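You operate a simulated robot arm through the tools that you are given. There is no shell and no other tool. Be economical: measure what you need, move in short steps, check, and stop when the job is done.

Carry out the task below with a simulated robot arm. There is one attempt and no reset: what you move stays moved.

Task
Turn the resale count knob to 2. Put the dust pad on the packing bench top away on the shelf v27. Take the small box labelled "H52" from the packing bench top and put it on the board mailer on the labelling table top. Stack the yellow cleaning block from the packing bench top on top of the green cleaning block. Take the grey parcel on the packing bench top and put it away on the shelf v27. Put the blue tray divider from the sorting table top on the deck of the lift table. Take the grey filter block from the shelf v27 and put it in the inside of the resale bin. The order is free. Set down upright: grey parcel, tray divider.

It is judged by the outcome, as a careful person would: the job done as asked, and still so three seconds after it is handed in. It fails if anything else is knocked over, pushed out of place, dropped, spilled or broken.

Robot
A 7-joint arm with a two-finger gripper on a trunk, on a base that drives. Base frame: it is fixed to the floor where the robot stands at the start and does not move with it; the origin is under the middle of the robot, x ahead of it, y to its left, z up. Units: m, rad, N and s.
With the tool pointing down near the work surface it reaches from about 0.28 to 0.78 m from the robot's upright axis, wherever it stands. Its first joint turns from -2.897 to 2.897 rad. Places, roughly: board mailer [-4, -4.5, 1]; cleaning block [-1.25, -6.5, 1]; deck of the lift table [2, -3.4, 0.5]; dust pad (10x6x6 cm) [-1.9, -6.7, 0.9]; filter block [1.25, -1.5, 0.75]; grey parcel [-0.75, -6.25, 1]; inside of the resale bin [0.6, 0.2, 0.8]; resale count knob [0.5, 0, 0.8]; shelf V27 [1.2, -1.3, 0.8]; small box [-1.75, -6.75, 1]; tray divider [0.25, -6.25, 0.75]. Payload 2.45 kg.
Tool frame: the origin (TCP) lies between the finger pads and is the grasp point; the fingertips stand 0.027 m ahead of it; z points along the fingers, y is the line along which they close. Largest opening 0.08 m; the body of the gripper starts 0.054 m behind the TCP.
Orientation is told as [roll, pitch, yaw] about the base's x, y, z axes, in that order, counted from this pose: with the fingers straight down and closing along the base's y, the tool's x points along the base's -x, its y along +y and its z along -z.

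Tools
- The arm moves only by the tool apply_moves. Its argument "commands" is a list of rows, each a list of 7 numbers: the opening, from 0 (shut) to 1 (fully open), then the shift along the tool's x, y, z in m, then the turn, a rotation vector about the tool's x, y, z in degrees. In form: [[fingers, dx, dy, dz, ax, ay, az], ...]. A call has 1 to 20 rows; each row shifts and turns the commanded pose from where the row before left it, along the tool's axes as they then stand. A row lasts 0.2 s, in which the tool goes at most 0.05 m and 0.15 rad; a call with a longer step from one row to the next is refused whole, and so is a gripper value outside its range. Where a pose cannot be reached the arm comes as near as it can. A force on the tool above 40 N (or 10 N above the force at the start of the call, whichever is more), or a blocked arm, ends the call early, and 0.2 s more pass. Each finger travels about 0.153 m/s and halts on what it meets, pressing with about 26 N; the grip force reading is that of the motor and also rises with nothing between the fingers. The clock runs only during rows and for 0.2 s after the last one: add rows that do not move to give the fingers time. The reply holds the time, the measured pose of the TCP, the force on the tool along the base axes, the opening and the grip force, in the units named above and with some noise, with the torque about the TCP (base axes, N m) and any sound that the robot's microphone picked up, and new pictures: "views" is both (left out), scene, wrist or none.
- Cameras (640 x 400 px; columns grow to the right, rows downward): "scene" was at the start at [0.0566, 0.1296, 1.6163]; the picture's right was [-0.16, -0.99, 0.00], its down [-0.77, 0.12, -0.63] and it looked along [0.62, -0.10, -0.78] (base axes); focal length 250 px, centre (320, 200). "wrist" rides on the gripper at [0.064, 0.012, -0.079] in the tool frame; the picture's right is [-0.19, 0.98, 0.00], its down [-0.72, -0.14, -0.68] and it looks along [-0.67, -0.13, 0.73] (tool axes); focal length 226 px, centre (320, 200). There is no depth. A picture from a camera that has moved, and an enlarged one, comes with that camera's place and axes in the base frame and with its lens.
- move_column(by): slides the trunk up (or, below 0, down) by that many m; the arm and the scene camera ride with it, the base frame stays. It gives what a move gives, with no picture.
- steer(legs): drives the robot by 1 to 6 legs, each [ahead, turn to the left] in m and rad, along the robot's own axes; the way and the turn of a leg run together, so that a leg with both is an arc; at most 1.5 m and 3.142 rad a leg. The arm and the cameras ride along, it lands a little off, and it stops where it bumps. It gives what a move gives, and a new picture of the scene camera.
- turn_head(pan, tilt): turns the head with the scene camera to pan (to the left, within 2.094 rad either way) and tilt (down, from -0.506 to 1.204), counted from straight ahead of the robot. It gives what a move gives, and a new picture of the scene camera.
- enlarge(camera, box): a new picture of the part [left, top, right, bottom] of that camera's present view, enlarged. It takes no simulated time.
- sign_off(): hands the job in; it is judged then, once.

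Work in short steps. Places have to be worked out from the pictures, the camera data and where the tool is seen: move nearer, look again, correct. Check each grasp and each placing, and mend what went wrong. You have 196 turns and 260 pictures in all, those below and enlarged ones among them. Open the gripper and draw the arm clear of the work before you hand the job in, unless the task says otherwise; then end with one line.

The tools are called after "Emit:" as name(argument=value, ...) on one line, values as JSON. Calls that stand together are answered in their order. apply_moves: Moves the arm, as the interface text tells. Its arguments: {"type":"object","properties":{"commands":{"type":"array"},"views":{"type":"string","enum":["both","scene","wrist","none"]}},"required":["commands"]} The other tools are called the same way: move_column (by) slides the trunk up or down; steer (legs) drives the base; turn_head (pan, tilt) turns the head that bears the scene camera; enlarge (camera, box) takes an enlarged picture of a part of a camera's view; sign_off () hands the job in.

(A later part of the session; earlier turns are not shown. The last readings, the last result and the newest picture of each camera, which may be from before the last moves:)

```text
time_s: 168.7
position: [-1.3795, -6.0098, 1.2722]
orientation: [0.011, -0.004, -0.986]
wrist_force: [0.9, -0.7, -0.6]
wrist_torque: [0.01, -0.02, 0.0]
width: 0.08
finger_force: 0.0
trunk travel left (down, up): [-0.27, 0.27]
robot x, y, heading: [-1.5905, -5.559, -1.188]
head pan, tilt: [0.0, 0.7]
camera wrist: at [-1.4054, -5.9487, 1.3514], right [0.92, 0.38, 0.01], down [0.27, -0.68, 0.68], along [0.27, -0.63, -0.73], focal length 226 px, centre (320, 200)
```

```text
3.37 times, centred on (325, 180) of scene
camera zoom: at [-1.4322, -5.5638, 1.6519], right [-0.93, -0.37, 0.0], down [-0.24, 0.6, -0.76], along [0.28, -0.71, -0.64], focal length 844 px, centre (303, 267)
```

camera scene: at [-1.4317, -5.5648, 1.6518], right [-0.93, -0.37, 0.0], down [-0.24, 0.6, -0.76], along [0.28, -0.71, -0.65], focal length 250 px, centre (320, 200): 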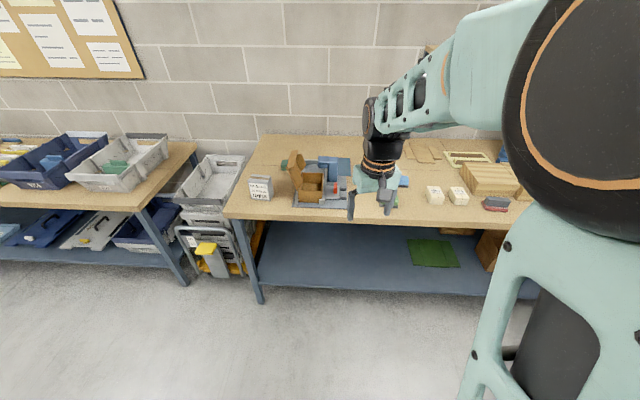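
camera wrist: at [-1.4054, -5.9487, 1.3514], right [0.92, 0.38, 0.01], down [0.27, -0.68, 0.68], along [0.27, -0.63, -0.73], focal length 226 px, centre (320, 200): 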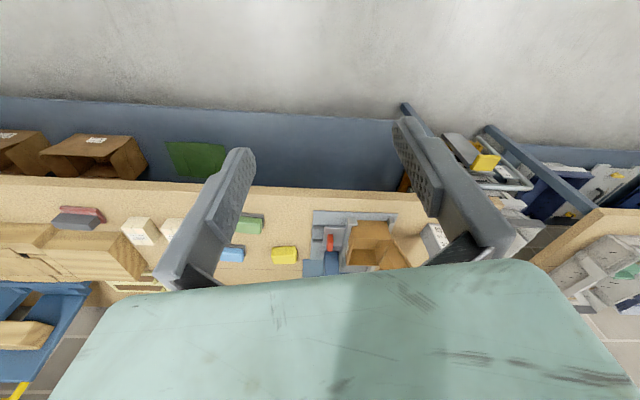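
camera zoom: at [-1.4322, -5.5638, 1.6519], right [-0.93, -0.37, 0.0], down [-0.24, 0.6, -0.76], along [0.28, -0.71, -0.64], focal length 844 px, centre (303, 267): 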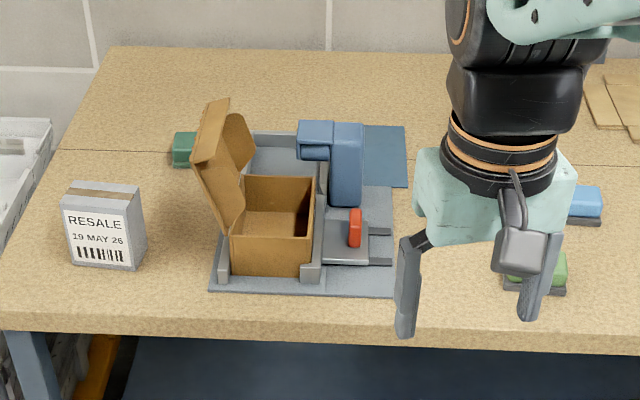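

The green and yellow blocks are about 0.95 m away. I drive 0.33 m closer so the bench comes within reach.

Emit:
steer(legs=[[0.33, -0.04]])

Emit:
apply_moves(commands=[[1, 0, 0, 0.04, 0, 0, 0], [1, 0, 0, 0.04, 0, 0, 0], [1, 0, 0, 0.04, 0, 0, 0], [1, 0, 0, 0.03, 0, 0, -8.0]], views="wrist")

```text
time_s: 170.9
position: [-1.281, -6.3224, 1.2726]
orientation: [0.014, -0.005, -1.022]
wrist_force: [0.9, -0.4, 0.3]
wrist_torque: [0.02, -0.02, 0.01]
width: 0.0802
finger_force: 0.1
trunk travel left (down, up): [-0.27, 0.27]
robot x, y, heading: [-1.4703, -5.8615, -1.227]
head pan, tilt: [0.0, 0.7]
camera scene: at [-1.3162, -5.8762, 1.6518], right [-0.94, -0.34, 0.0], down [-0.22, 0.61, -0.76], along [0.26, -0.72, -0.64], focal length 250 px, centre (320, 200)
```

scene: 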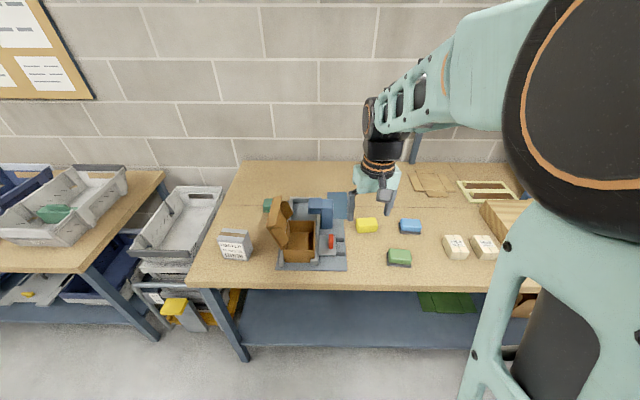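

```text
time_s: 171.9
position: [-1.2785, -6.322, 1.1217]
orientation: [0.01, -0.008, -0.879]
wrist_force: [0.3, 0.1, 0.4]
wrist_torque: [0.03, -0.01, 0.01]
width: 0.0797
finger_force: 0.0
trunk travel left (down, up): [-0.27, 0.27]
robot x, y, heading: [-1.4706, -5.8611, -1.232]
head pan, tilt: [0.0, 0.7]
camera wrist: at [-1.3103, -6.2639, 1.201], right [0.88, 0.48, 0.01], down [0.34, -0.65, 0.68], along [0.33, -0.6, -0.73], focal length 226 px, centre (320, 200)
```

wrist: 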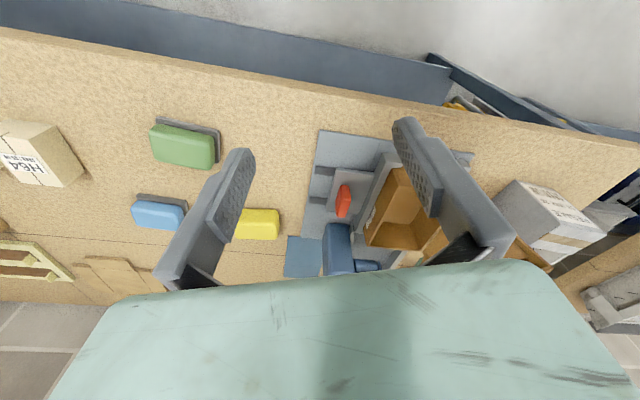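

Yellow is at about (-1.25, -6.65) and green at about (-1.417, -6.538), with the bench top near z 0.86. I move 0.08 m closer, fix the tool yaw, and hover above the yellow block.

Emit:
steer(legs=[[0.08, 0]])

Emit:
apply_moves(commands=[[1, -0.04, 0, 0, 0, 0, 8], [1, -0.04, 0, 0, 0, 0, 8], [1, -0.04, 0, 0, 0, 0, 4.3], [1, -0.04, 0, 0.03, 0, 0, 0]], views="both")

```text
time_s: 173.0
position: [-1.2511, -6.3965, 1.1222]
orientation: [0.011, -0.005, -0.879]
wrist_force: [-0.4, 0.0, 0.4]
wrist_torque: [0.05, 0.04, 0.06]
width: 0.0799
finger_force: 0.0
trunk travel left (down, up): [-0.27, 0.27]
robot x, y, heading: [-1.4451, -5.9358, -1.222]
head pan, tilt: [0.0, 0.7]
camera scene: at [-1.2889, -5.9519, 1.6518], right [-0.94, -0.34, 0.0], down [-0.22, 0.61, -0.76], along [0.26, -0.72, -0.65], focal length 250 px, centre (320, 200)
```

scene: 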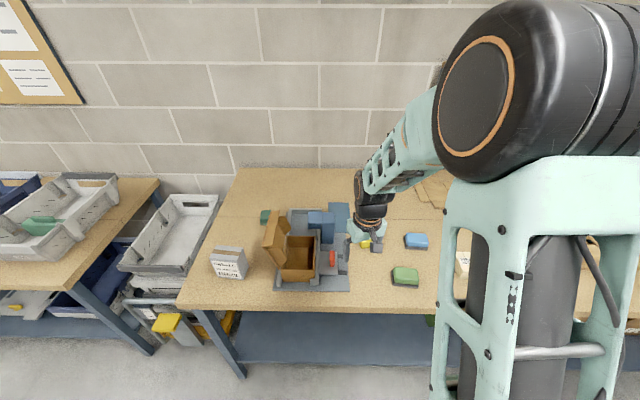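

```text
time_s: 174.0
position: [-1.1753, -6.5354, 1.0946]
orientation: [0.013, -0.001, -1.235]
wrist_force: [0.2, 0.0, 0.0]
wrist_torque: [0.04, 0.03, 0.02]
width: 0.08
finger_force: 0.0
trunk travel left (down, up): [-0.27, 0.27]
robot x, y, heading: [-1.4491, -5.9408, -1.22]
head pan, tilt: [0.0, 0.7]
camera scene: at [-1.2888, -5.9516, 1.6517], right [-0.94, -0.34, 0.0], down [-0.22, 0.61, -0.76], along [0.26, -0.72, -0.65], focal length 250 px, centre (320, 200)
camera wrist: at [-1.185, -6.472, 1.1729], right [0.99, 0.14, 0.01], down [0.1, -0.73, 0.68], along [0.1, -0.67, -0.73], focal length 226 px, centre (320, 200)
```

scene: 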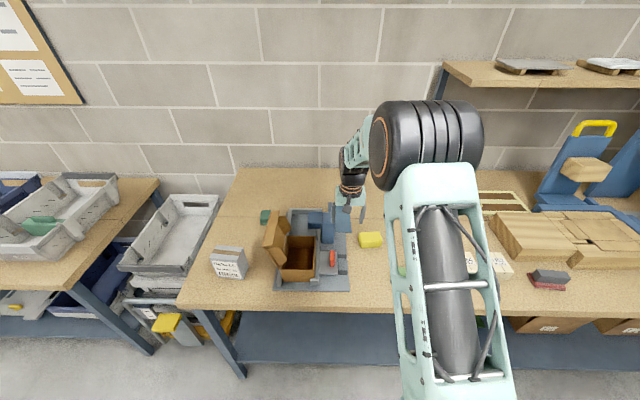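
wrist: 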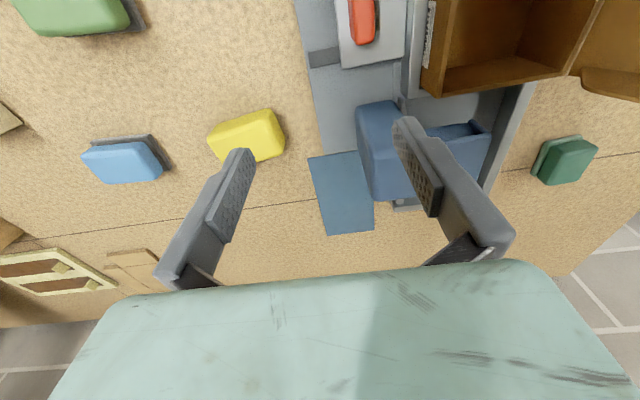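

Two greenish blocks are visible, so I zoom in to tell which one is the green cleaning block.

Emit:
enlarge(camera="wrist", box=[0, 0, 300, 200])

Emit:
enlarge(camera="wrist", box=[500, 100, 640, 200])

Emit:
enlarge(camera="scene", box=[230, 180, 430, 300])

```text
2.00 times, centred on (150, 100) of wrist
camera zoom: at [-1.185, -6.472, 1.1729], right [0.99, 0.14, 0.01], down [0.1, -0.73, 0.68], along [0.1, -0.67, -0.73], focal length 452 px, centre (660, 400)
```

zoom: 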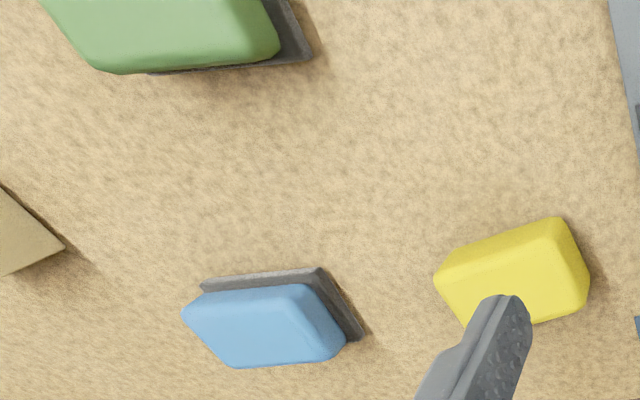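

```text
4.00 times, centred on (570, 150) of wrist
camera zoom: at [-1.185, -6.472, 1.1729], right [0.99, 0.14, 0.01], down [0.1, -0.73, 0.68], along [0.1, -0.67, -0.73], focal length 904 px, centre (-680, 400)
```

zoom: 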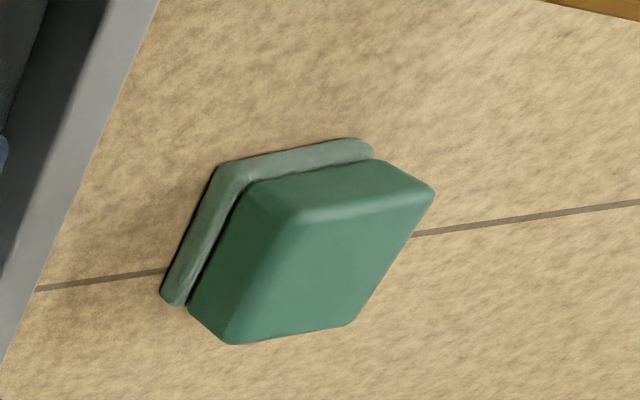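

```text
3.20 times, centred on (330, 240) of scene
camera zoom: at [-1.2888, -5.9516, 1.6517], right [-0.94, -0.34, 0.0], down [-0.22, 0.61, -0.76], along [0.26, -0.72, -0.65], focal length 801 px, centre (288, 72)
```

zoom: 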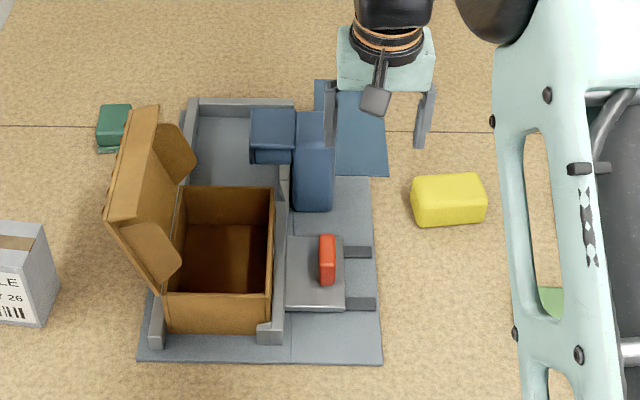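

Emit:
apply_moves(commands=[[1, 0, -0.03, 0, 0, 0, 0], [1, 0.02, -0.03, 0, 0, 0, 0]], views="none")

Emit:
enlarge(camera="wrist", box=[80, 40, 400, 240])

```text
time_s: 174.6
position: [-1.238, -6.5356, 1.0938]
orientation: [0.013, -0.001, -1.232]
wrist_force: [-1.4, -0.5, 0.4]
wrist_torque: [0.03, -0.01, -0.02]
width: 0.0803
finger_force: 0.0
trunk travel left (down, up): [-0.27, 0.27]
robot x, y, heading: [-1.4455, -5.9369, -1.227]
head pan, tilt: [0.0, 0.7]
```

```text
2.00 times, centred on (240, 140) of wrist
camera zoom: at [-1.248, -6.4707, 1.1728], right [0.99, 0.14, 0.01], down [0.1, -0.73, 0.68], along [0.11, -0.67, -0.73], focal length 452 px, centre (480, 320)
```

zoom: 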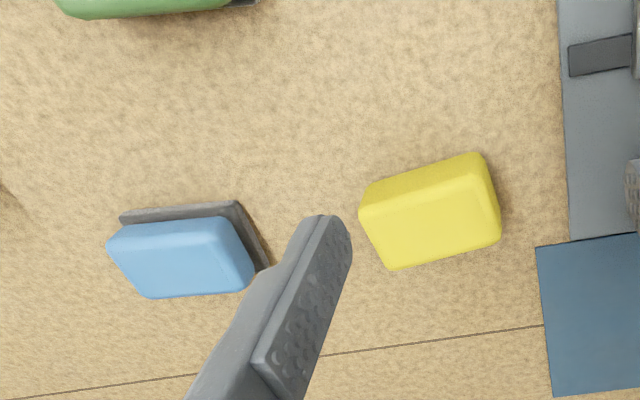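

The yellow, blue and light-green blocks are one family, so light green is the target. The yellow block is at about (-1.253, -6.634) with its long axis at about 29°. I rotate the gripper to close across its short side and hover.

Emit:
apply_moves(commands=[[1, 0, 0, 0, 0, 0, 8], [1, 0, 0, 0, 0, 0, 8], [1, 0, 0, 0, 0, 0, 8], [1, 0, 0, 0, 0, 0, 8], [1, 0, 0, 0, 0, 0, 8], [1, 0, 0, 0, 0, 0, 8], [1, 0, 0, 0, 0, 0, 8], [1, 0, 0, 0, 0, 0, 8], [1, 0, 0, 0, 0, 0, 8], [1, 0, 0, 0, 0, 0, 8], [1, -0.03, 0.039, 0, 0, 0, 0], [1, -0.031, 0.039, 0, 0, 0, 0]], views="both")

```text
time_s: 177.2
position: [-1.2519, -6.6379, 1.0915]
orientation: [0.003, 0.011, -2.63]
wrist_force: [0.1, -1.5, -0.6]
wrist_torque: [0.0, -0.02, -0.02]
width: 0.0799
finger_force: 0.0
trunk travel left (down, up): [-0.27, 0.27]
robot x, y, heading: [-1.4471, -5.9351, -1.227]
head pan, tilt: [0.0, 0.7]
camera scene: at [-1.2898, -5.9516, 1.6518], right [-0.94, -0.34, 0.0], down [-0.22, 0.61, -0.76], along [0.26, -0.72, -0.65], focal length 250 px, centre (320, 200)
camera wrist: at [-1.1921, -6.6163, 1.1708], right [0.31, -0.95, 0.0], down [-0.7, -0.23, 0.67], along [-0.64, -0.21, -0.74], focal length 226 px, centre (320, 200)
```

scene: 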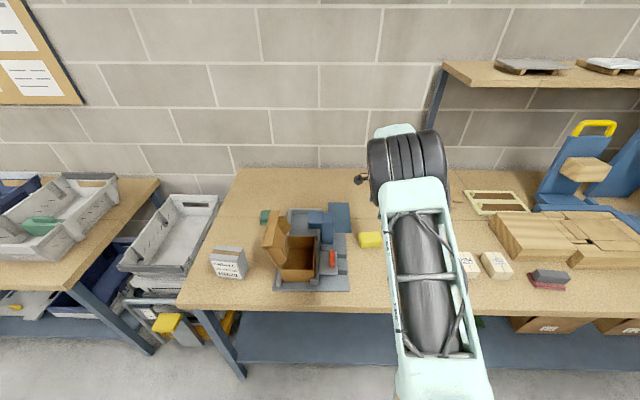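
wrist: 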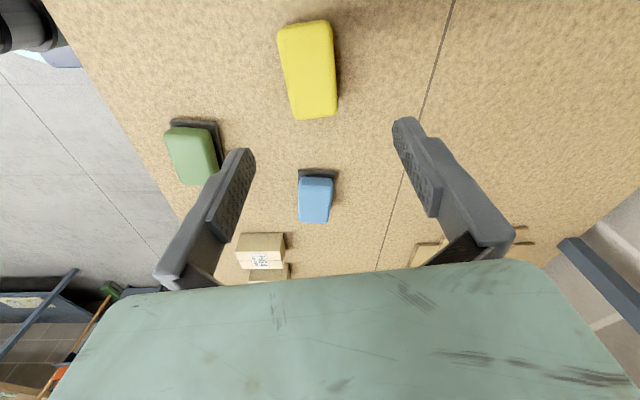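

The yellow block lines up under the gripper, needing only a ~12 mm correction. I descend to just above grasp height.

Emit:
apply_moves(commands=[[1, 0.004, -0.012, 0.04, 0, 0, 0], [1, 0, 0, 0.04, 0, 0, 0], [1, 0, 0, 0.04, 0, 0, 0], [1, 0, 0, 0.04, 0, 0, 0], [1, 0, 0, 0.03, 0, 0, 0]], views="wrist")

```text
time_s: 178.3
position: [-1.2543, -6.6198, 0.9178]
orientation: [-0.001, 0.012, -2.63]
wrist_force: [-0.9, 5.7, 7.7]
wrist_torque: [0.32, 0.15, -0.04]
width: 0.079
finger_force: 0.1
trunk travel left (down, up): [-0.27, 0.27]
robot x, y, heading: [-1.4444, -5.9376, -1.224]
head pan, tilt: [0.0, 0.7]
stopped in row 5: the force on the tool passed its limit at 55 N (the readings are from after the stop); the commanded pose is now the measured one
camera wrist: at [-1.1934, -6.6, 0.9986], right [0.31, -0.95, 0.0], down [-0.7, -0.23, 0.67], along [-0.64, -0.21, -0.74], focal length 226 px, centre (320, 200)
```

wrist: 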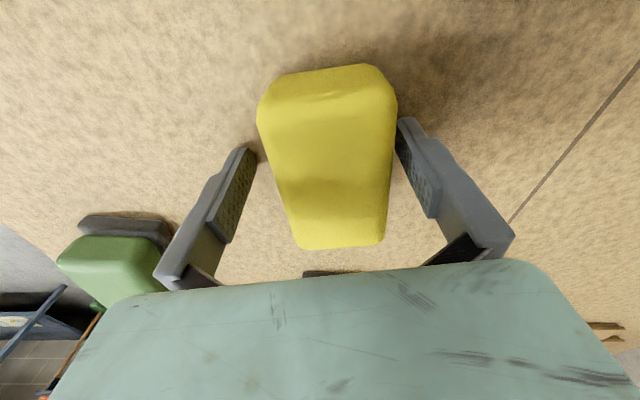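

A finger caught the block's edge. I raise, shift 3 mm, and descend again.

Emit:
apply_moves(commands=[[1, 0, 0, -0.012, 0, 0, 0], [1, 0, 0.003, 0, 0, 0, 0], [1, 0, 0, 0.012, 0, 0, 0], [1, 0, 0, 0.012, 0, 0, 0], [1, 0, 0, 0.01, 0, 0, 0]], views="wrist")

```text
time_s: 179.3
position: [-1.2516, -6.6218, 0.9187]
orientation: [0.003, 0.01, -2.631]
wrist_force: [-2.1, 12.9, 27.4]
wrist_torque: [1.33, 0.83, -0.36]
width: 0.0773
finger_force: 0.0
trunk travel left (down, up): [-0.27, 0.27]
robot x, y, heading: [-1.4473, -5.9372, -1.229]
head pan, tilt: [0.0, 0.7]
stopped in row 4: the force on the tool passed its limit at 50 N (the readings are from after the stop); the commanded pose is now the measured one
camera wrist: at [-1.1908, -6.6013, 0.9979], right [0.31, -0.95, 0.0], down [-0.7, -0.23, 0.67], along [-0.64, -0.21, -0.74], focal length 226 px, centre (320, 200)
```

wrist: 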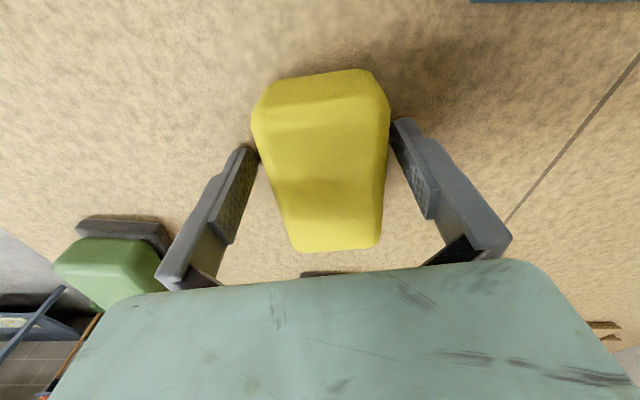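

The block is skewed about 8° from the tool. I raise, rotate 8°, and descend.

Emit:
apply_moves(commands=[[1, 0, 0, -0.015, 0, 0, 0], [1, 0, -0.0015, 0, 0, 0, 8], [1, 0, 0, 0, 0, 0, 0]], views="wrist")

```text
time_s: 180.1
position: [-1.2521, -6.6205, 0.9298]
orientation: [-0.002, 0.012, -2.77]
wrist_force: [0.4, 0.1, -0.4]
wrist_torque: [0.02, 0.03, 0.02]
width: 0.08
finger_force: 0.0
trunk travel left (down, up): [-0.27, 0.27]
robot x, y, heading: [-1.4454, -5.9378, -1.222]
head pan, tilt: [0.0, 0.7]
camera wrist: at [-1.19, -6.6102, 1.0091], right [0.18, -0.98, 0.0], down [-0.73, -0.13, 0.67], along [-0.66, -0.12, -0.74], focal length 226 px, centre (320, 200)
```

wrist: 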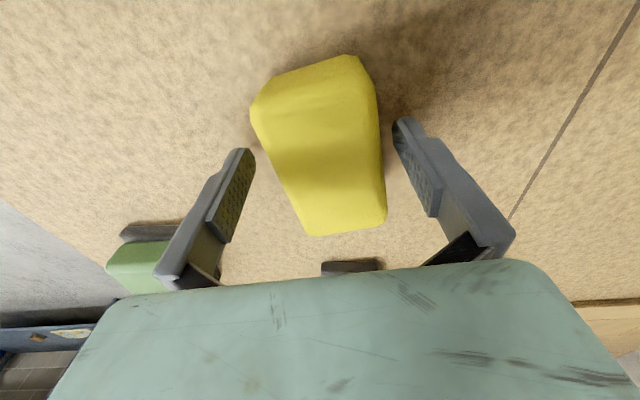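

Now aligned. I shift 3 mm and descend, stopping just above the bench.

Emit:
apply_moves(commands=[[1, 0, 0.003, 0, 0, 0, 0], [1, 0, 0, 0.015, 0, 0, 0], [1, 0, 0, 0.012, 0, 0, 0], [1, 0, 0, 0.008, 0, 0, 0]], views="wrist")

```text
time_s: 180.8
position: [-1.2506, -6.6262, 0.9176]
orientation: [0.003, 0.009, -2.769]
wrist_force: [-1.4, 8.5, 24.8]
wrist_torque: [1.21, 0.58, -0.17]
width: 0.0762
finger_force: 0.1
trunk travel left (down, up): [-0.27, 0.27]
robot x, y, heading: [-1.4463, -5.9368, -1.225]
head pan, tilt: [0.0, 0.7]
stopped in row 3: the force on the tool passed its limit at 48 N (the readings are from after the stop); the commanded pose is now the measured one
camera wrist: at [-1.1878, -6.6133, 0.9976], right [0.18, -0.98, 0.0], down [-0.73, -0.13, 0.67], along [-0.66, -0.12, -0.74], focal length 226 px, centre (320, 200)
```

wrist: 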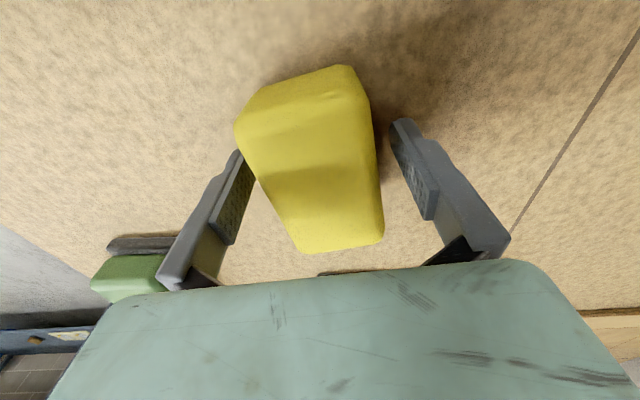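

The block is now off to the left finger. I raise, shift 6 mm the other way, and descend.

Emit:
apply_moves(commands=[[1, 0, 0, -0.01, 0, 0, 0], [1, 0, -0.006, 0, 0, 0, 0], [1, 0, 0, 0.01, 0, 0, 0], [1, 0, 0, 0.01, 0, 0, 0], [1, 0, 0, 0.01, 0, 0, 0]], views="wrist")

```text
time_s: 181.7
position: [-1.2554, -6.6212, 0.9168]
orientation: [0.002, 0.011, -2.77]
wrist_force: [-0.6, 7.5, 24.8]
wrist_torque: [1.2, 0.56, -0.17]
width: 0.0755
finger_force: 0.0
trunk travel left (down, up): [-0.27, 0.27]
robot x, y, heading: [-1.447, -5.9332, -1.228]
head pan, tilt: [0.0, 0.7]
stopped in row 4: the force on the tool passed its limit at 49 N (the readings are from after the stop); the commanded pose is now the measured one
camera wrist: at [-1.1912, -6.6081, 0.9974], right [0.18, -0.98, 0.0], down [-0.73, -0.13, 0.67], along [-0.66, -0.12, -0.74], focal length 226 px, centre (320, 200)
```

wrist: 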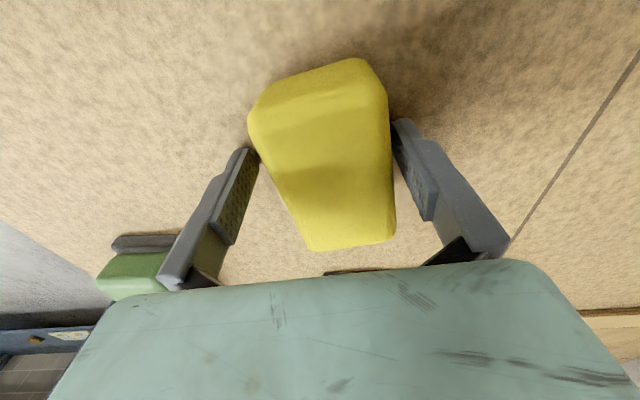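

All the stops are at the same height, so the fingers are touching the bench top at z about 0.89. I raise 6 mm and close.

Emit:
apply_moves(commands=[[1, 0, 0, -0.006, 0, 0, 0], [0.6, 0, 0, 0, 0, 0, 0], [0.3, 0, 0, 0, 0, 0, 0], [0.3, 0, 0, 0, 0, 0, 0]], views="wrist")

```text
time_s: 182.7
position: [-1.2541, -6.6216, 0.9198]
orientation: [-0.001, 0.012, -2.77]
wrist_force: [0.3, -0.8, -0.6]
wrist_torque: [0.0, 0.01, -0.01]
width: 0.0516
finger_force: 26.3
trunk travel left (down, up): [-0.27, 0.27]
robot x, y, heading: [-1.4418, -5.9413, -1.224]
head pan, tilt: [0.0, 0.7]
camera wrist: at [-1.1912, -6.61, 0.9993], right [0.18, -0.98, 0.0], down [-0.73, -0.13, 0.67], along [-0.66, -0.12, -0.74], focal length 226 px, centre (320, 200)
```

wrist: 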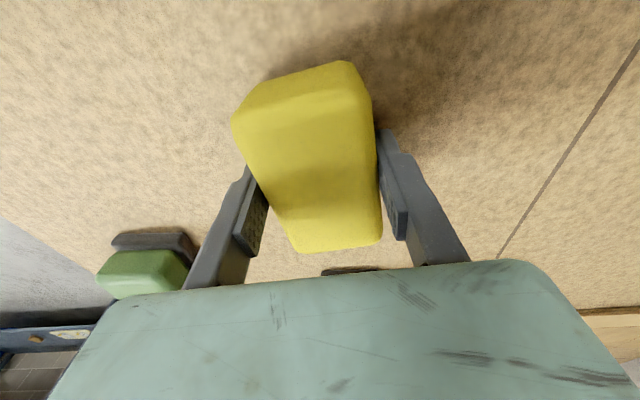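

Yellow is held (0.052 m). I lift and move above the light-green block.

Emit:
apply_moves(commands=[[0.3, 0, 0, -0.04, 0, 0, 0], [0.3, 0, 0, -0.04, 0, 0, 0], [0.3, 0, 0, -0.04, 0, 0, 0], [0.3, -0.016, -0.033, 0, 0, 0, 0], [0.3, -0.016, -0.033, 0, 0, 0, 0], [0.3, -0.016, -0.033, 0, 0, 0, 0], [0.3, -0.016, -0.033, 0, 0, 0, 0], [0.3, -0.015, -0.031, 0, 0, 0, 0]], views="both")

```text
time_s: 184.5
position: [-1.3926, -6.4982, 1.042]
orientation: [-0.001, 0.009, -2.77]
wrist_force: [0.1, 0.4, -0.6]
wrist_torque: [-0.01, -0.01, 0.01]
width: 0.0517
finger_force: 25.7
trunk travel left (down, up): [-0.27, 0.27]
robot x, y, heading: [-1.4471, -5.9367, -1.221]
head pan, tilt: [0.0, 0.7]
camera scene: at [-1.2901, -5.9497, 1.652], right [-0.94, -0.34, 0.0], down [-0.22, 0.61, -0.77], along [0.26, -0.72, -0.64], focal length 250 px, centre (320, 200)
camera wrist: at [-1.328, -6.4869, 1.1216], right [0.18, -0.98, 0.0], down [-0.73, -0.13, 0.67], along [-0.66, -0.12, -0.74], focal length 226 px, centre (320, 200)
```

scene: 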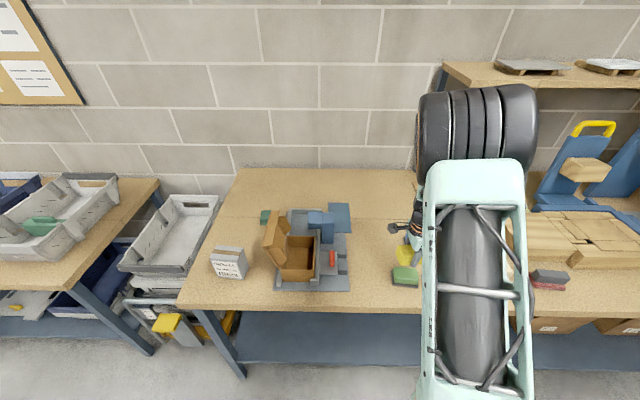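
wrist: 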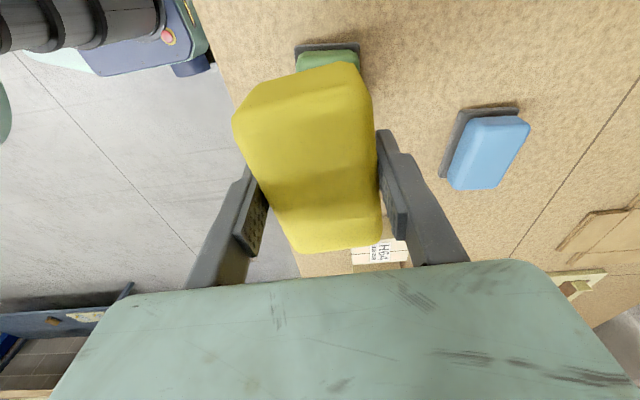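

I adjust (−22 mm in x, +14 mm in y) to centre over the green block and lower slightly, then look.

Emit:
apply_moves(commands=[[0.3, -0.022, 0.014, 0, 0, 0, 0], [0.3, 0, 0, 0.03, 0, 0, 0]], views="both")

Emit:
enlarge(camera="scene", box=[360, 210, 480, 300])

```text
time_s: 185.1
position: [-1.4047, -6.5203, 1.0082]
orientation: [-0.003, 0.011, -2.771]
wrist_force: [-0.2, -0.2, -0.3]
wrist_torque: [-0.01, 0.01, 0.01]
width: 0.0515
finger_force: 26.0
trunk travel left (down, up): [-0.27, 0.27]
robot x, y, heading: [-1.4455, -5.9397, -1.223]
head pan, tilt: [0.0, 0.7]
camera scene: at [-1.2897, -5.9507, 1.6518], right [-0.94, -0.34, 0.0], down [-0.22, 0.61, -0.76], along [0.26, -0.72, -0.64], focal length 250 px, centre (320, 200)
camera wrist: at [-1.3406, -6.5093, 1.0884], right [0.18, -0.98, 0.0], down [-0.73, -0.13, 0.67], along [-0.66, -0.12, -0.74], focal length 226 px, centre (320, 200)
```

scene: 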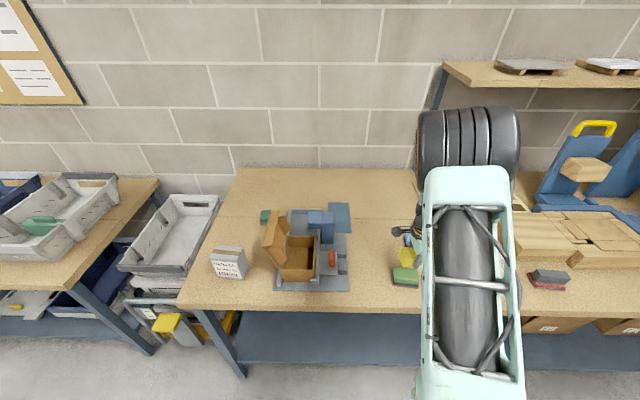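
wrist: 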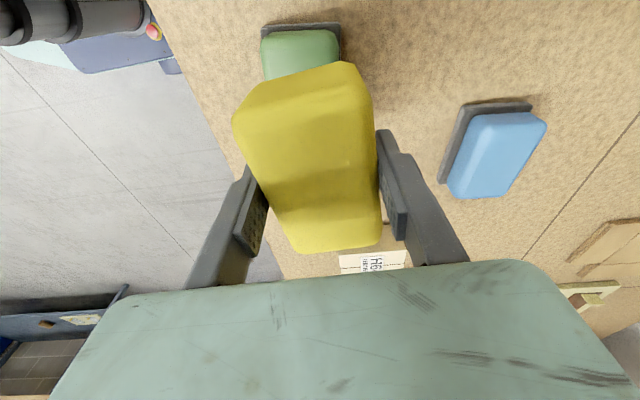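

```text
4.44 times, centred on (420, 255) of scene
camera zoom: at [-1.2897, -5.9507, 1.6518], right [-0.94, -0.34, 0.0], down [-0.22, 0.61, -0.76], along [0.26, -0.72, -0.64], focal length 1113 px, centre (-124, -44)
```

zoom: 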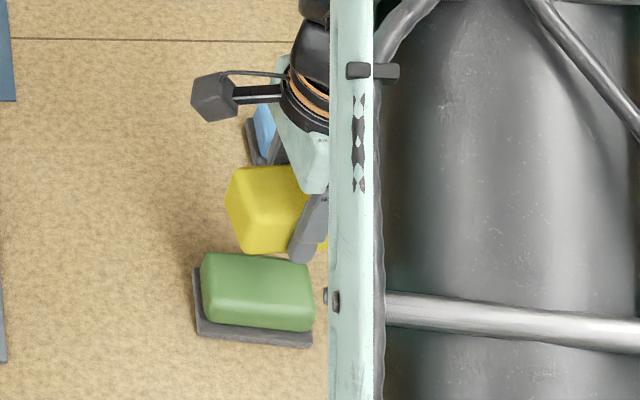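

The green block's top is at about z 0.92, centred at (-1.396, -6.506). I correct 10 mm each way, rotate 9°, and lower toward contact.

Emit:
apply_moves(commands=[[0.3, 0.01, -0.01, 0, 0, 0, 4.5], [0.3, 0, 0, 0, 0, 0, 4.5], [0.3, 0, 0, 0.025, 0, 0, 0], [0.3, 0, 0, 0.013, 0, 0, 0]], views="both")

Emit:
enlarge(camera="scene", box=[360, 210, 480, 300])

```text
time_s: 186.1
position: [-1.3983, -6.5061, 0.9701]
orientation: [-0.002, 0.011, -2.926]
wrist_force: [-0.5, 0.1, -1.1]
wrist_torque: [-0.03, 0.0, -0.03]
width: 0.0516
finger_force: 26.0
trunk travel left (down, up): [-0.27, 0.27]
robot x, y, heading: [-1.4474, -5.9366, -1.225]
head pan, tilt: [0.0, 0.7]
camera scene: at [-1.2895, -5.9503, 1.6519], right [-0.94, -0.34, 0.0], down [-0.22, 0.61, -0.76], along [0.26, -0.72, -0.64], focal length 250 px, centre (320, 200)
camera wrist: at [-1.3339, -6.5048, 1.0502], right [0.02, -1.0, 0.0], down [-0.74, -0.02, 0.67], along [-0.67, -0.01, -0.74], focal length 226 px, centre (320, 200)
```

scene: 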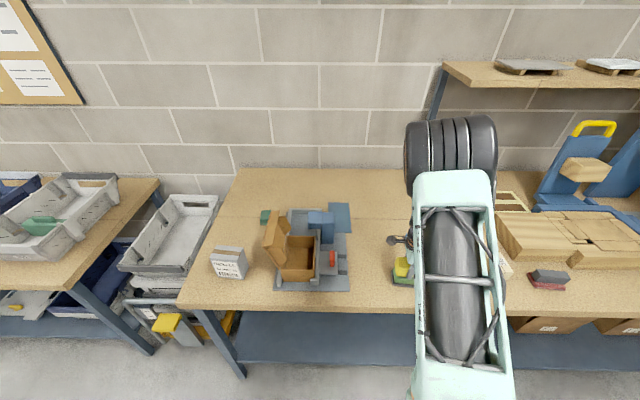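
wrist: 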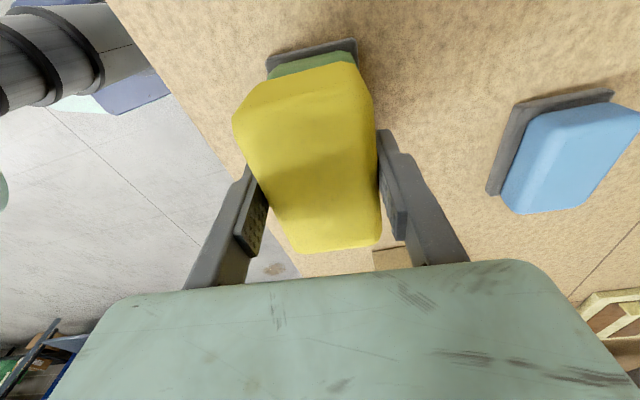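

```text
4.44 times, centred on (420, 255) of scene
camera zoom: at [-1.2895, -5.9503, 1.6519], right [-0.94, -0.34, 0.0], down [-0.22, 0.61, -0.76], along [0.26, -0.72, -0.64], focal length 1113 px, centre (-124, -44)
```

zoom: 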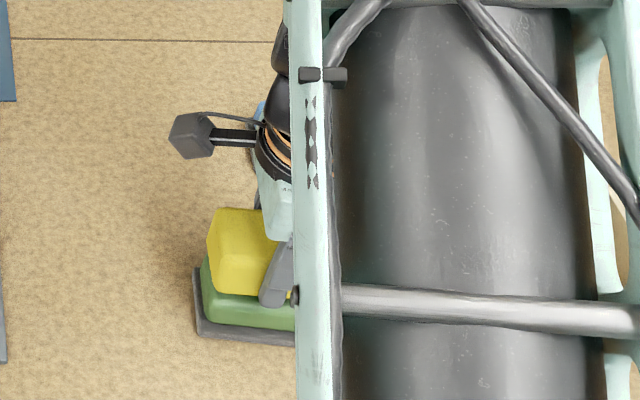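

Well aligned. I lower in small steps until contact.

Emit:
apply_moves(commands=[[0.3, 0, 0, 0.005, 0, 0, 0], [0.3, 0, 0, 0.005, 0, 0, 0], [0.3, 0, 0, 0.004, 0, 0, 0], [0.3, 0, 0, 0, 0, 0, 0]], views="none")

```text
time_s: 187.1
position: [-1.3981, -6.5065, 0.9594]
orientation: [-0.001, 0.01, -2.927]
wrist_force: [0.8, -0.2, 13.0]
wrist_torque: [0.03, -0.17, 0.06]
width: 0.0516
finger_force: 26.0
trunk travel left (down, up): [-0.27, 0.27]
robot x, y, heading: [-1.4461, -5.9348, -1.223]
head pan, tilt: [0.0, 0.7]
```

Contact is made. I release and rise straight up.

Emit:
apply_moves(commands=[[0.3, 0, 0, -0.002, 0, 0, 0], [0.75, 0, 0, 0, 0, 0, 0], [0.85, 0, 0, 0, 0, 0, 0], [0.85, 0, 0, -0.02, 0, 0, 0], [0.85, 0, 0, -0.04, 0, 0, 0], [0.85, 0, 0, -0.04, 0, 0, 0], [0.85, 0, 0, -0.04, 0, 0, 0]], views="both")

Emit:
enlarge(camera="scene", box=[360, 210, 480, 300])

```text
time_s: 188.7
position: [-1.4, -6.5044, 1.1026]
orientation: [-0.003, 0.01, -2.926]
wrist_force: [-0.7, -0.2, 1.1]
wrist_torque: [-0.01, -0.01, -0.03]
width: 0.0679
finger_force: 0.0
trunk travel left (down, up): [-0.27, 0.27]
robot x, y, heading: [-1.4445, -5.9382, -1.225]
head pan, tilt: [0.0, 0.7]
camera scene: at [-1.2898, -5.9494, 1.652], right [-0.94, -0.34, 0.0], down [-0.22, 0.61, -0.77], along [0.26, -0.72, -0.64], focal length 250 px, centre (320, 200)
camera wrist: at [-1.3368, -6.5026, 1.1823], right [0.02, -1.0, -0.01], down [-0.74, -0.02, 0.67], along [-0.67, -0.01, -0.74], focal length 226 px, centre (320, 200)
```

scene: 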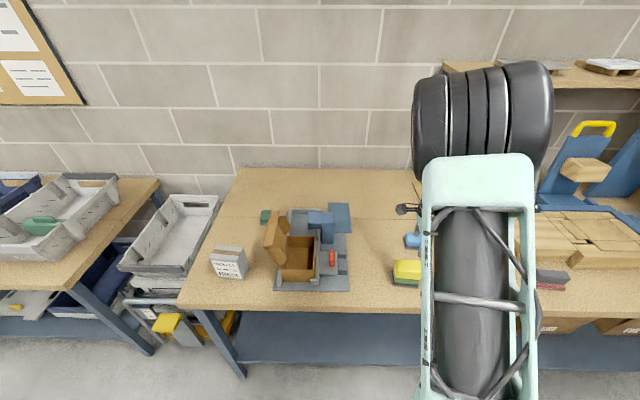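
wrist: 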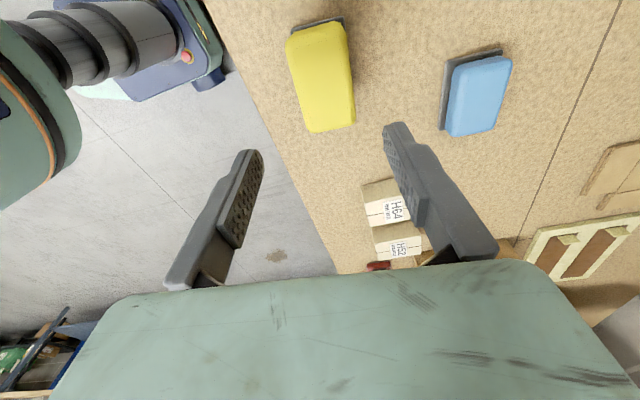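

```text
4.44 times, centred on (420, 255) of scene
camera zoom: at [-1.2898, -5.9494, 1.652], right [-0.94, -0.34, 0.0], down [-0.22, 0.61, -0.77], along [0.26, -0.72, -0.64], focal length 1113 px, centre (-124, -44)
```

zoom: 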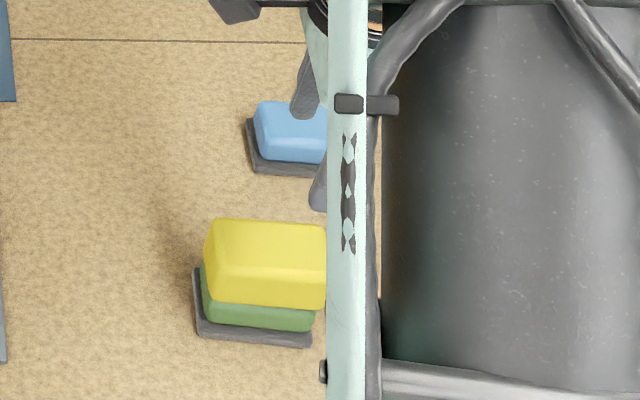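

The yellow block sits stably on the green one. Next is H52: I rotate the gripper back and shift the robot about 0.44 m right, backing off the bench first.

Emit:
apply_moves(commands=[[1, 0, 0, 0, 0, 0, -8.2], [1, 0, 0, 0, 0, 0, -8.2], [1, 0, 0, 0, 0, 0, -8.2], [1, 0, 0, 0, 0, 0, -8.2], [1, 0, 0, 0, 0, 0, -8.2], [1, 0, 0, 0, 0, 0, -8.2], [1, 0, 0, 0, 0, 0, -8.2], [1, 0, 0, 0, 0, 0, -8.2], [1, 0, 0, 0, 0, 0, -8.2], [1, 0, 0, 0, 0, 0, -8.2], [1, 0, 0, 0, 0, 0, -8.2]], views="none")

Emit:
steer(legs=[[-0.3, 0], [0, -1.57], [0.42, 0], [0, 1.57], [0.28, 0]])

Emit:
apply_moves(commands=[[1, 0, 0, 0, 0, 0, 0]], views="wrist")

```text
time_s: 191.1
position: [-1.3995, -6.5077, 1.0995]
orientation: [0.012, 0.002, -1.352]
wrist_force: [-0.2, -0.1, 0.5]
wrist_torque: [-0.02, -0.05, 0.04]
width: 0.0799
finger_force: 0.0
trunk travel left (down, up): [-0.27, 0.27]
robot x, y, heading: [-1.4443, -5.9344, -1.228]
head pan, tilt: [0.0, 0.7]
```

```text
time_s: 204.7
position: [-1.8379, -6.6382, 1.0987]
orientation: [0.01, 0.004, -1.392]
wrist_force: [0.8, -0.8, 0.0]
wrist_torque: [0.02, -0.01, 0.02]
width: 0.0799
finger_force: 0.1
trunk travel left (down, up): [-0.27, 0.27]
robot x, y, heading: [-1.8586, -6.0692, -1.262]
head pan, tilt: [0.0, 0.7]
camera scene: at [-1.7065, -6.0854, 1.6518], right [-0.95, -0.3, 0.0], down [-0.19, 0.61, -0.76], along [0.23, -0.73, -0.65], focal length 250 px, centre (320, 200)
```

scene: 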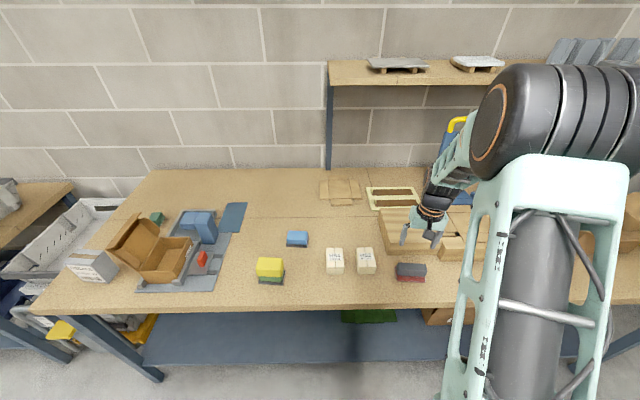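

```text
time_s: 205.1
position: [-1.8362, -6.6364, 1.0989]
orientation: [0.009, 0.002, -1.393]
wrist_force: [-0.4, -0.7, 0.3]
wrist_torque: [0.01, 0.0, 0.0]
width: 0.0799
finger_force: 0.0
trunk travel left (down, up): [-0.27, 0.27]
robot x, y, heading: [-1.8624, -6.0656, -1.262]
head pan, tilt: [0.0, 0.7]
camera wrist: at [-1.8371, -6.5722, 1.1786], right [1.0, -0.02, 0.01], down [-0.02, -0.74, 0.68], along [0.0, -0.68, -0.74], focal length 226 px, centre (320, 200)
```

wrist: 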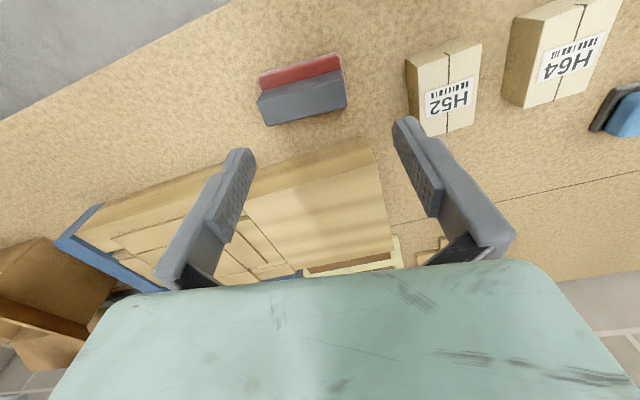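

Emit:
enlarge(camera="wrist", box=[380, 20, 540, 150])

Emit:
enlarge(camera="scene", box=[310, 230, 440, 300])

```text
3.08 times, centred on (460, 85) of wrist
camera zoom: at [-1.8371, -6.5722, 1.1786], right [1.0, -0.02, 0.01], down [-0.02, -0.74, 0.68], along [0.0, -0.68, -0.74], focal length 696 px, centre (-111, 554)
```

zoom: 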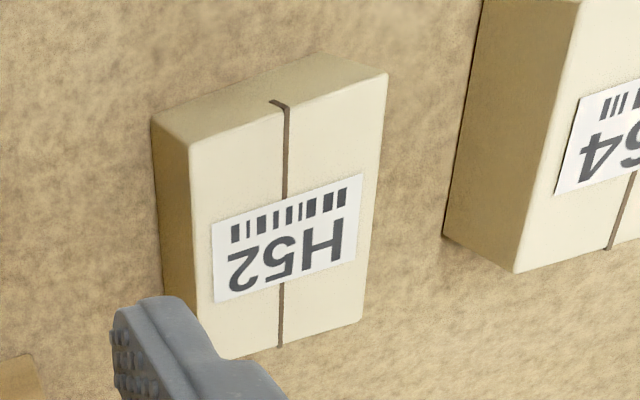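

```text
4.92 times, centred on (375, 265) of scene
camera zoom: at [-1.7067, -6.0846, 1.6519], right [-0.95, -0.3, 0.0], down [-0.19, 0.61, -0.76], along [0.23, -0.73, -0.64], focal length 1233 px, centre (49, -120)
```

zoom: 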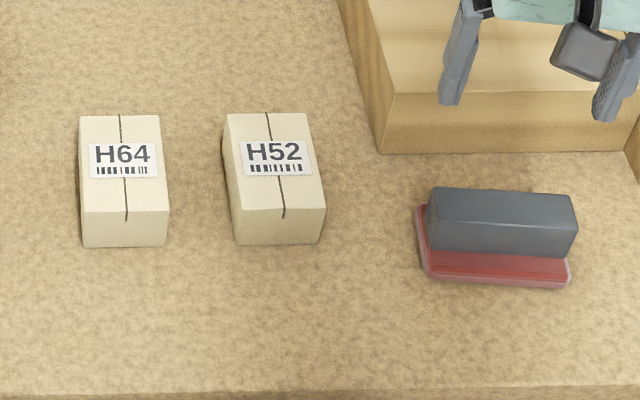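

H52's top centre is at about (-1.6955, -6.6585), 0.057 × 0.085 m, short side along the bench. I align over it and descend partway.

Emit:
apply_moves(commands=[[1, -0.017, 0.031, 0, 0, 0, 0], [1, -0.017, 0.031, 0, 0, 0, 0], [1, -0.0, 0.031, 0, 0, 0, -5], [1, 0, 0.031, 0, 0, 0, -5], [1, -0.034, 0, 0.03, 0, 0, 0], [1, 0, 0, 0.04, 0, 0, 0], [1, 0, 0, 0.04, 0, 0, 0]], views="wrist")

```text
time_s: 206.7
position: [-1.6942, -6.6761, 0.9929]
orientation: [0.012, 0.003, -1.218]
wrist_force: [-0.1, -0.6, 0.3]
wrist_torque: [0.03, 0.01, 0.02]
width: 0.0799
finger_force: 0.1
trunk travel left (down, up): [-0.27, 0.27]
robot x, y, heading: [-1.8599, -6.0675, -1.268]
head pan, tilt: [0.0, 0.7]
camera wrist: at [-1.7059, -6.6131, 1.0724], right [0.99, 0.16, 0.01], down [0.11, -0.73, 0.68], along [0.12, -0.67, -0.73], focal length 226 px, centre (320, 200)
```

wrist: 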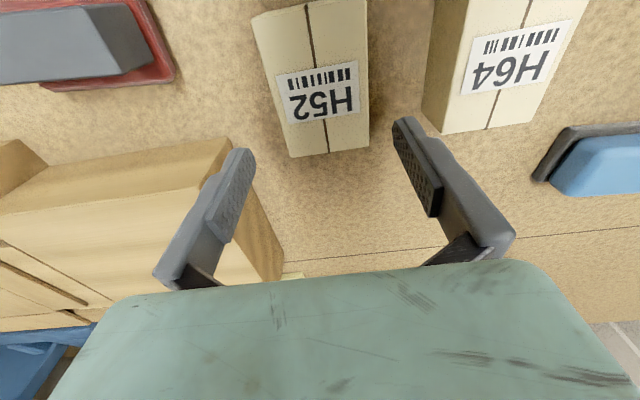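

Emit:
apply_moves(commands=[[1, 0.018, 0.002, 0, 0, 0, 0], [1, 0, 0, 0.035, 0, 0, 0], [1, 0, 0, 0.033, 0, 0, 0], [0.5, 0, 0, 0, 0, 0, 0], [0.4, 0, 0, 0, 0, 0, 0], [0.4, 0, 0, 0, 0, 0, 0]], views="wrist")

```text
time_s: 208.1
position: [-1.6997, -6.6575, 0.9259]
orientation: [0.009, 0.0, -1.218]
wrist_force: [-0.6, 0.1, -0.9]
wrist_torque: [-0.04, 0.0, 0.02]
width: 0.0595
finger_force: 25.7
trunk travel left (down, up): [-0.27, 0.27]
robot x, y, heading: [-1.8619, -6.0651, -1.263]
head pan, tilt: [0.0, 0.7]
camera wrist: at [-1.7097, -6.5941, 1.005], right [0.99, 0.16, 0.01], down [0.11, -0.73, 0.68], along [0.12, -0.67, -0.73], focal length 226 px, centre (320, 200)
```

wrist: 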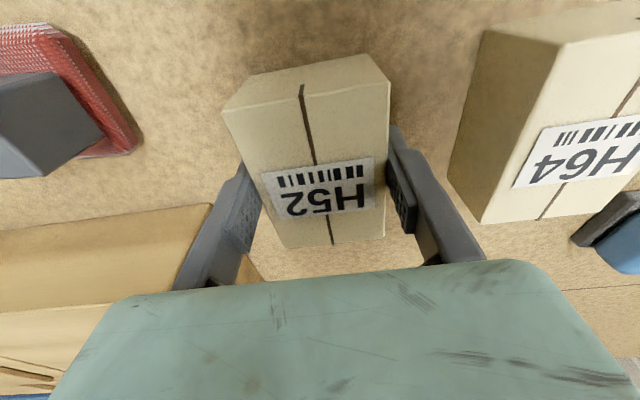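

H52 is gripped. I lift it, back away, and drive to the labelling table.

Emit:
apply_moves(commands=[[0.4, 0, 0, -0.04, 0, 0, 0], [0.4, 0, 0, -0.04, 0, 0, 0], [0.4, 0, 0, -0.04, 0, 0, 0], [0.4, 0, 0, -0.04, 0, 0, 0]], views="none")

Emit:
steer(legs=[[-0.5, 0], [0, -2.784], [0.9, 0], [0.7, 0], [0, 1.24]])

```text
time_s: 209.1
position: [-1.7019, -6.6568, 1.0848]
orientation: [0.011, 0.001, -1.219]
wrist_force: [0.8, -0.4, -0.9]
wrist_torque: [0.01, 0.01, 0.0]
width: 0.0593
finger_force: 26.6
trunk travel left (down, up): [-0.27, 0.27]
robot x, y, heading: [-1.8609, -6.0679, -1.263]
head pan, tilt: [0.0, 0.7]
```

```text
time_s: 229.7
position: [-3.547, -4.4535, 1.0853]
orientation: [0.01, 0.001, -2.814]
wrist_force: [-0.6, -0.1, -0.6]
wrist_torque: [-0.04, -0.02, 0.02]
width: 0.0594
finger_force: 26.3
trunk travel left (down, up): [-0.27, 0.27]
robot x, y, heading: [-2.9518, -4.308, -2.861]
head pan, tilt: [0.0, 0.7]
camera scene: at [-2.9744, -4.4597, 1.6519], right [-0.28, 0.96, 0.0], down [0.62, 0.18, -0.76], along [-0.73, -0.21, -0.64], focal length 250 px, centre (320, 200)
```

scene: 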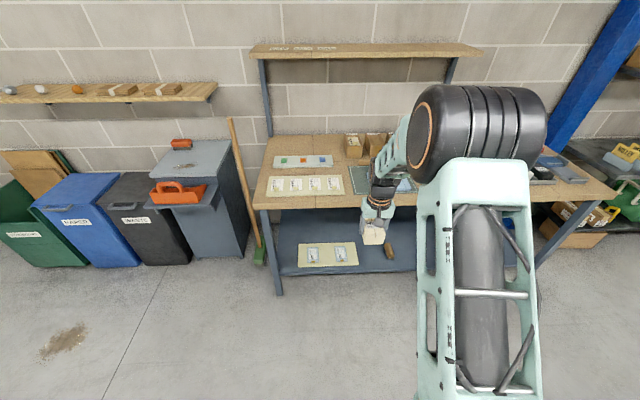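

Emit:
enlarge(camera="scene", box=[250, 120, 450, 270])

Emit:
enlarge(camera="wrist", box=[0, 0, 640, 400])

```text
2.67 times, centred on (350, 195) of scene
camera zoom: at [-2.9744, -4.4597, 1.6519], right [-0.28, 0.96, 0.0], down [0.62, 0.18, -0.76], along [-0.73, -0.21, -0.64], focal length 668 px, centre (240, 213)
```

zoom: 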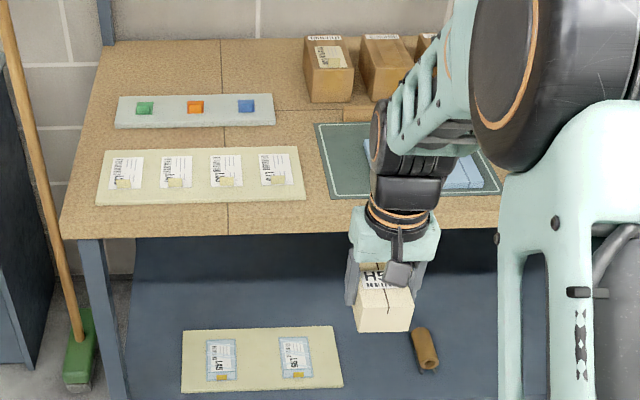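

```text
1.00 times, centred on (320, 200) of wrist (not enlarged: the box is as wide or as high as the picture)
camera zoom: at [-3.4825, -4.4428, 1.164], right [0.13, -0.99, 0.01], down [-0.73, -0.09, 0.68], along [-0.67, -0.1, -0.73], focal length 226 px, centre (320, 200)
```

zoom: 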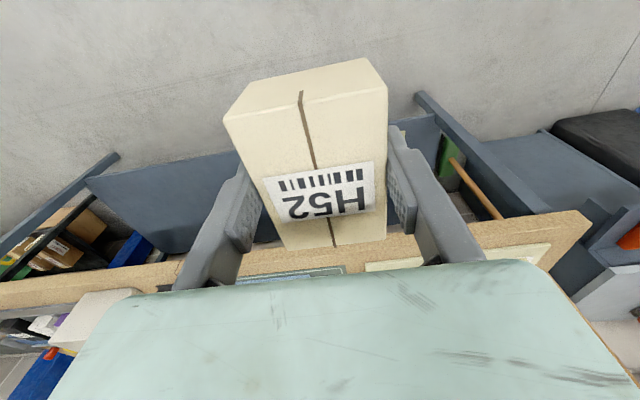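

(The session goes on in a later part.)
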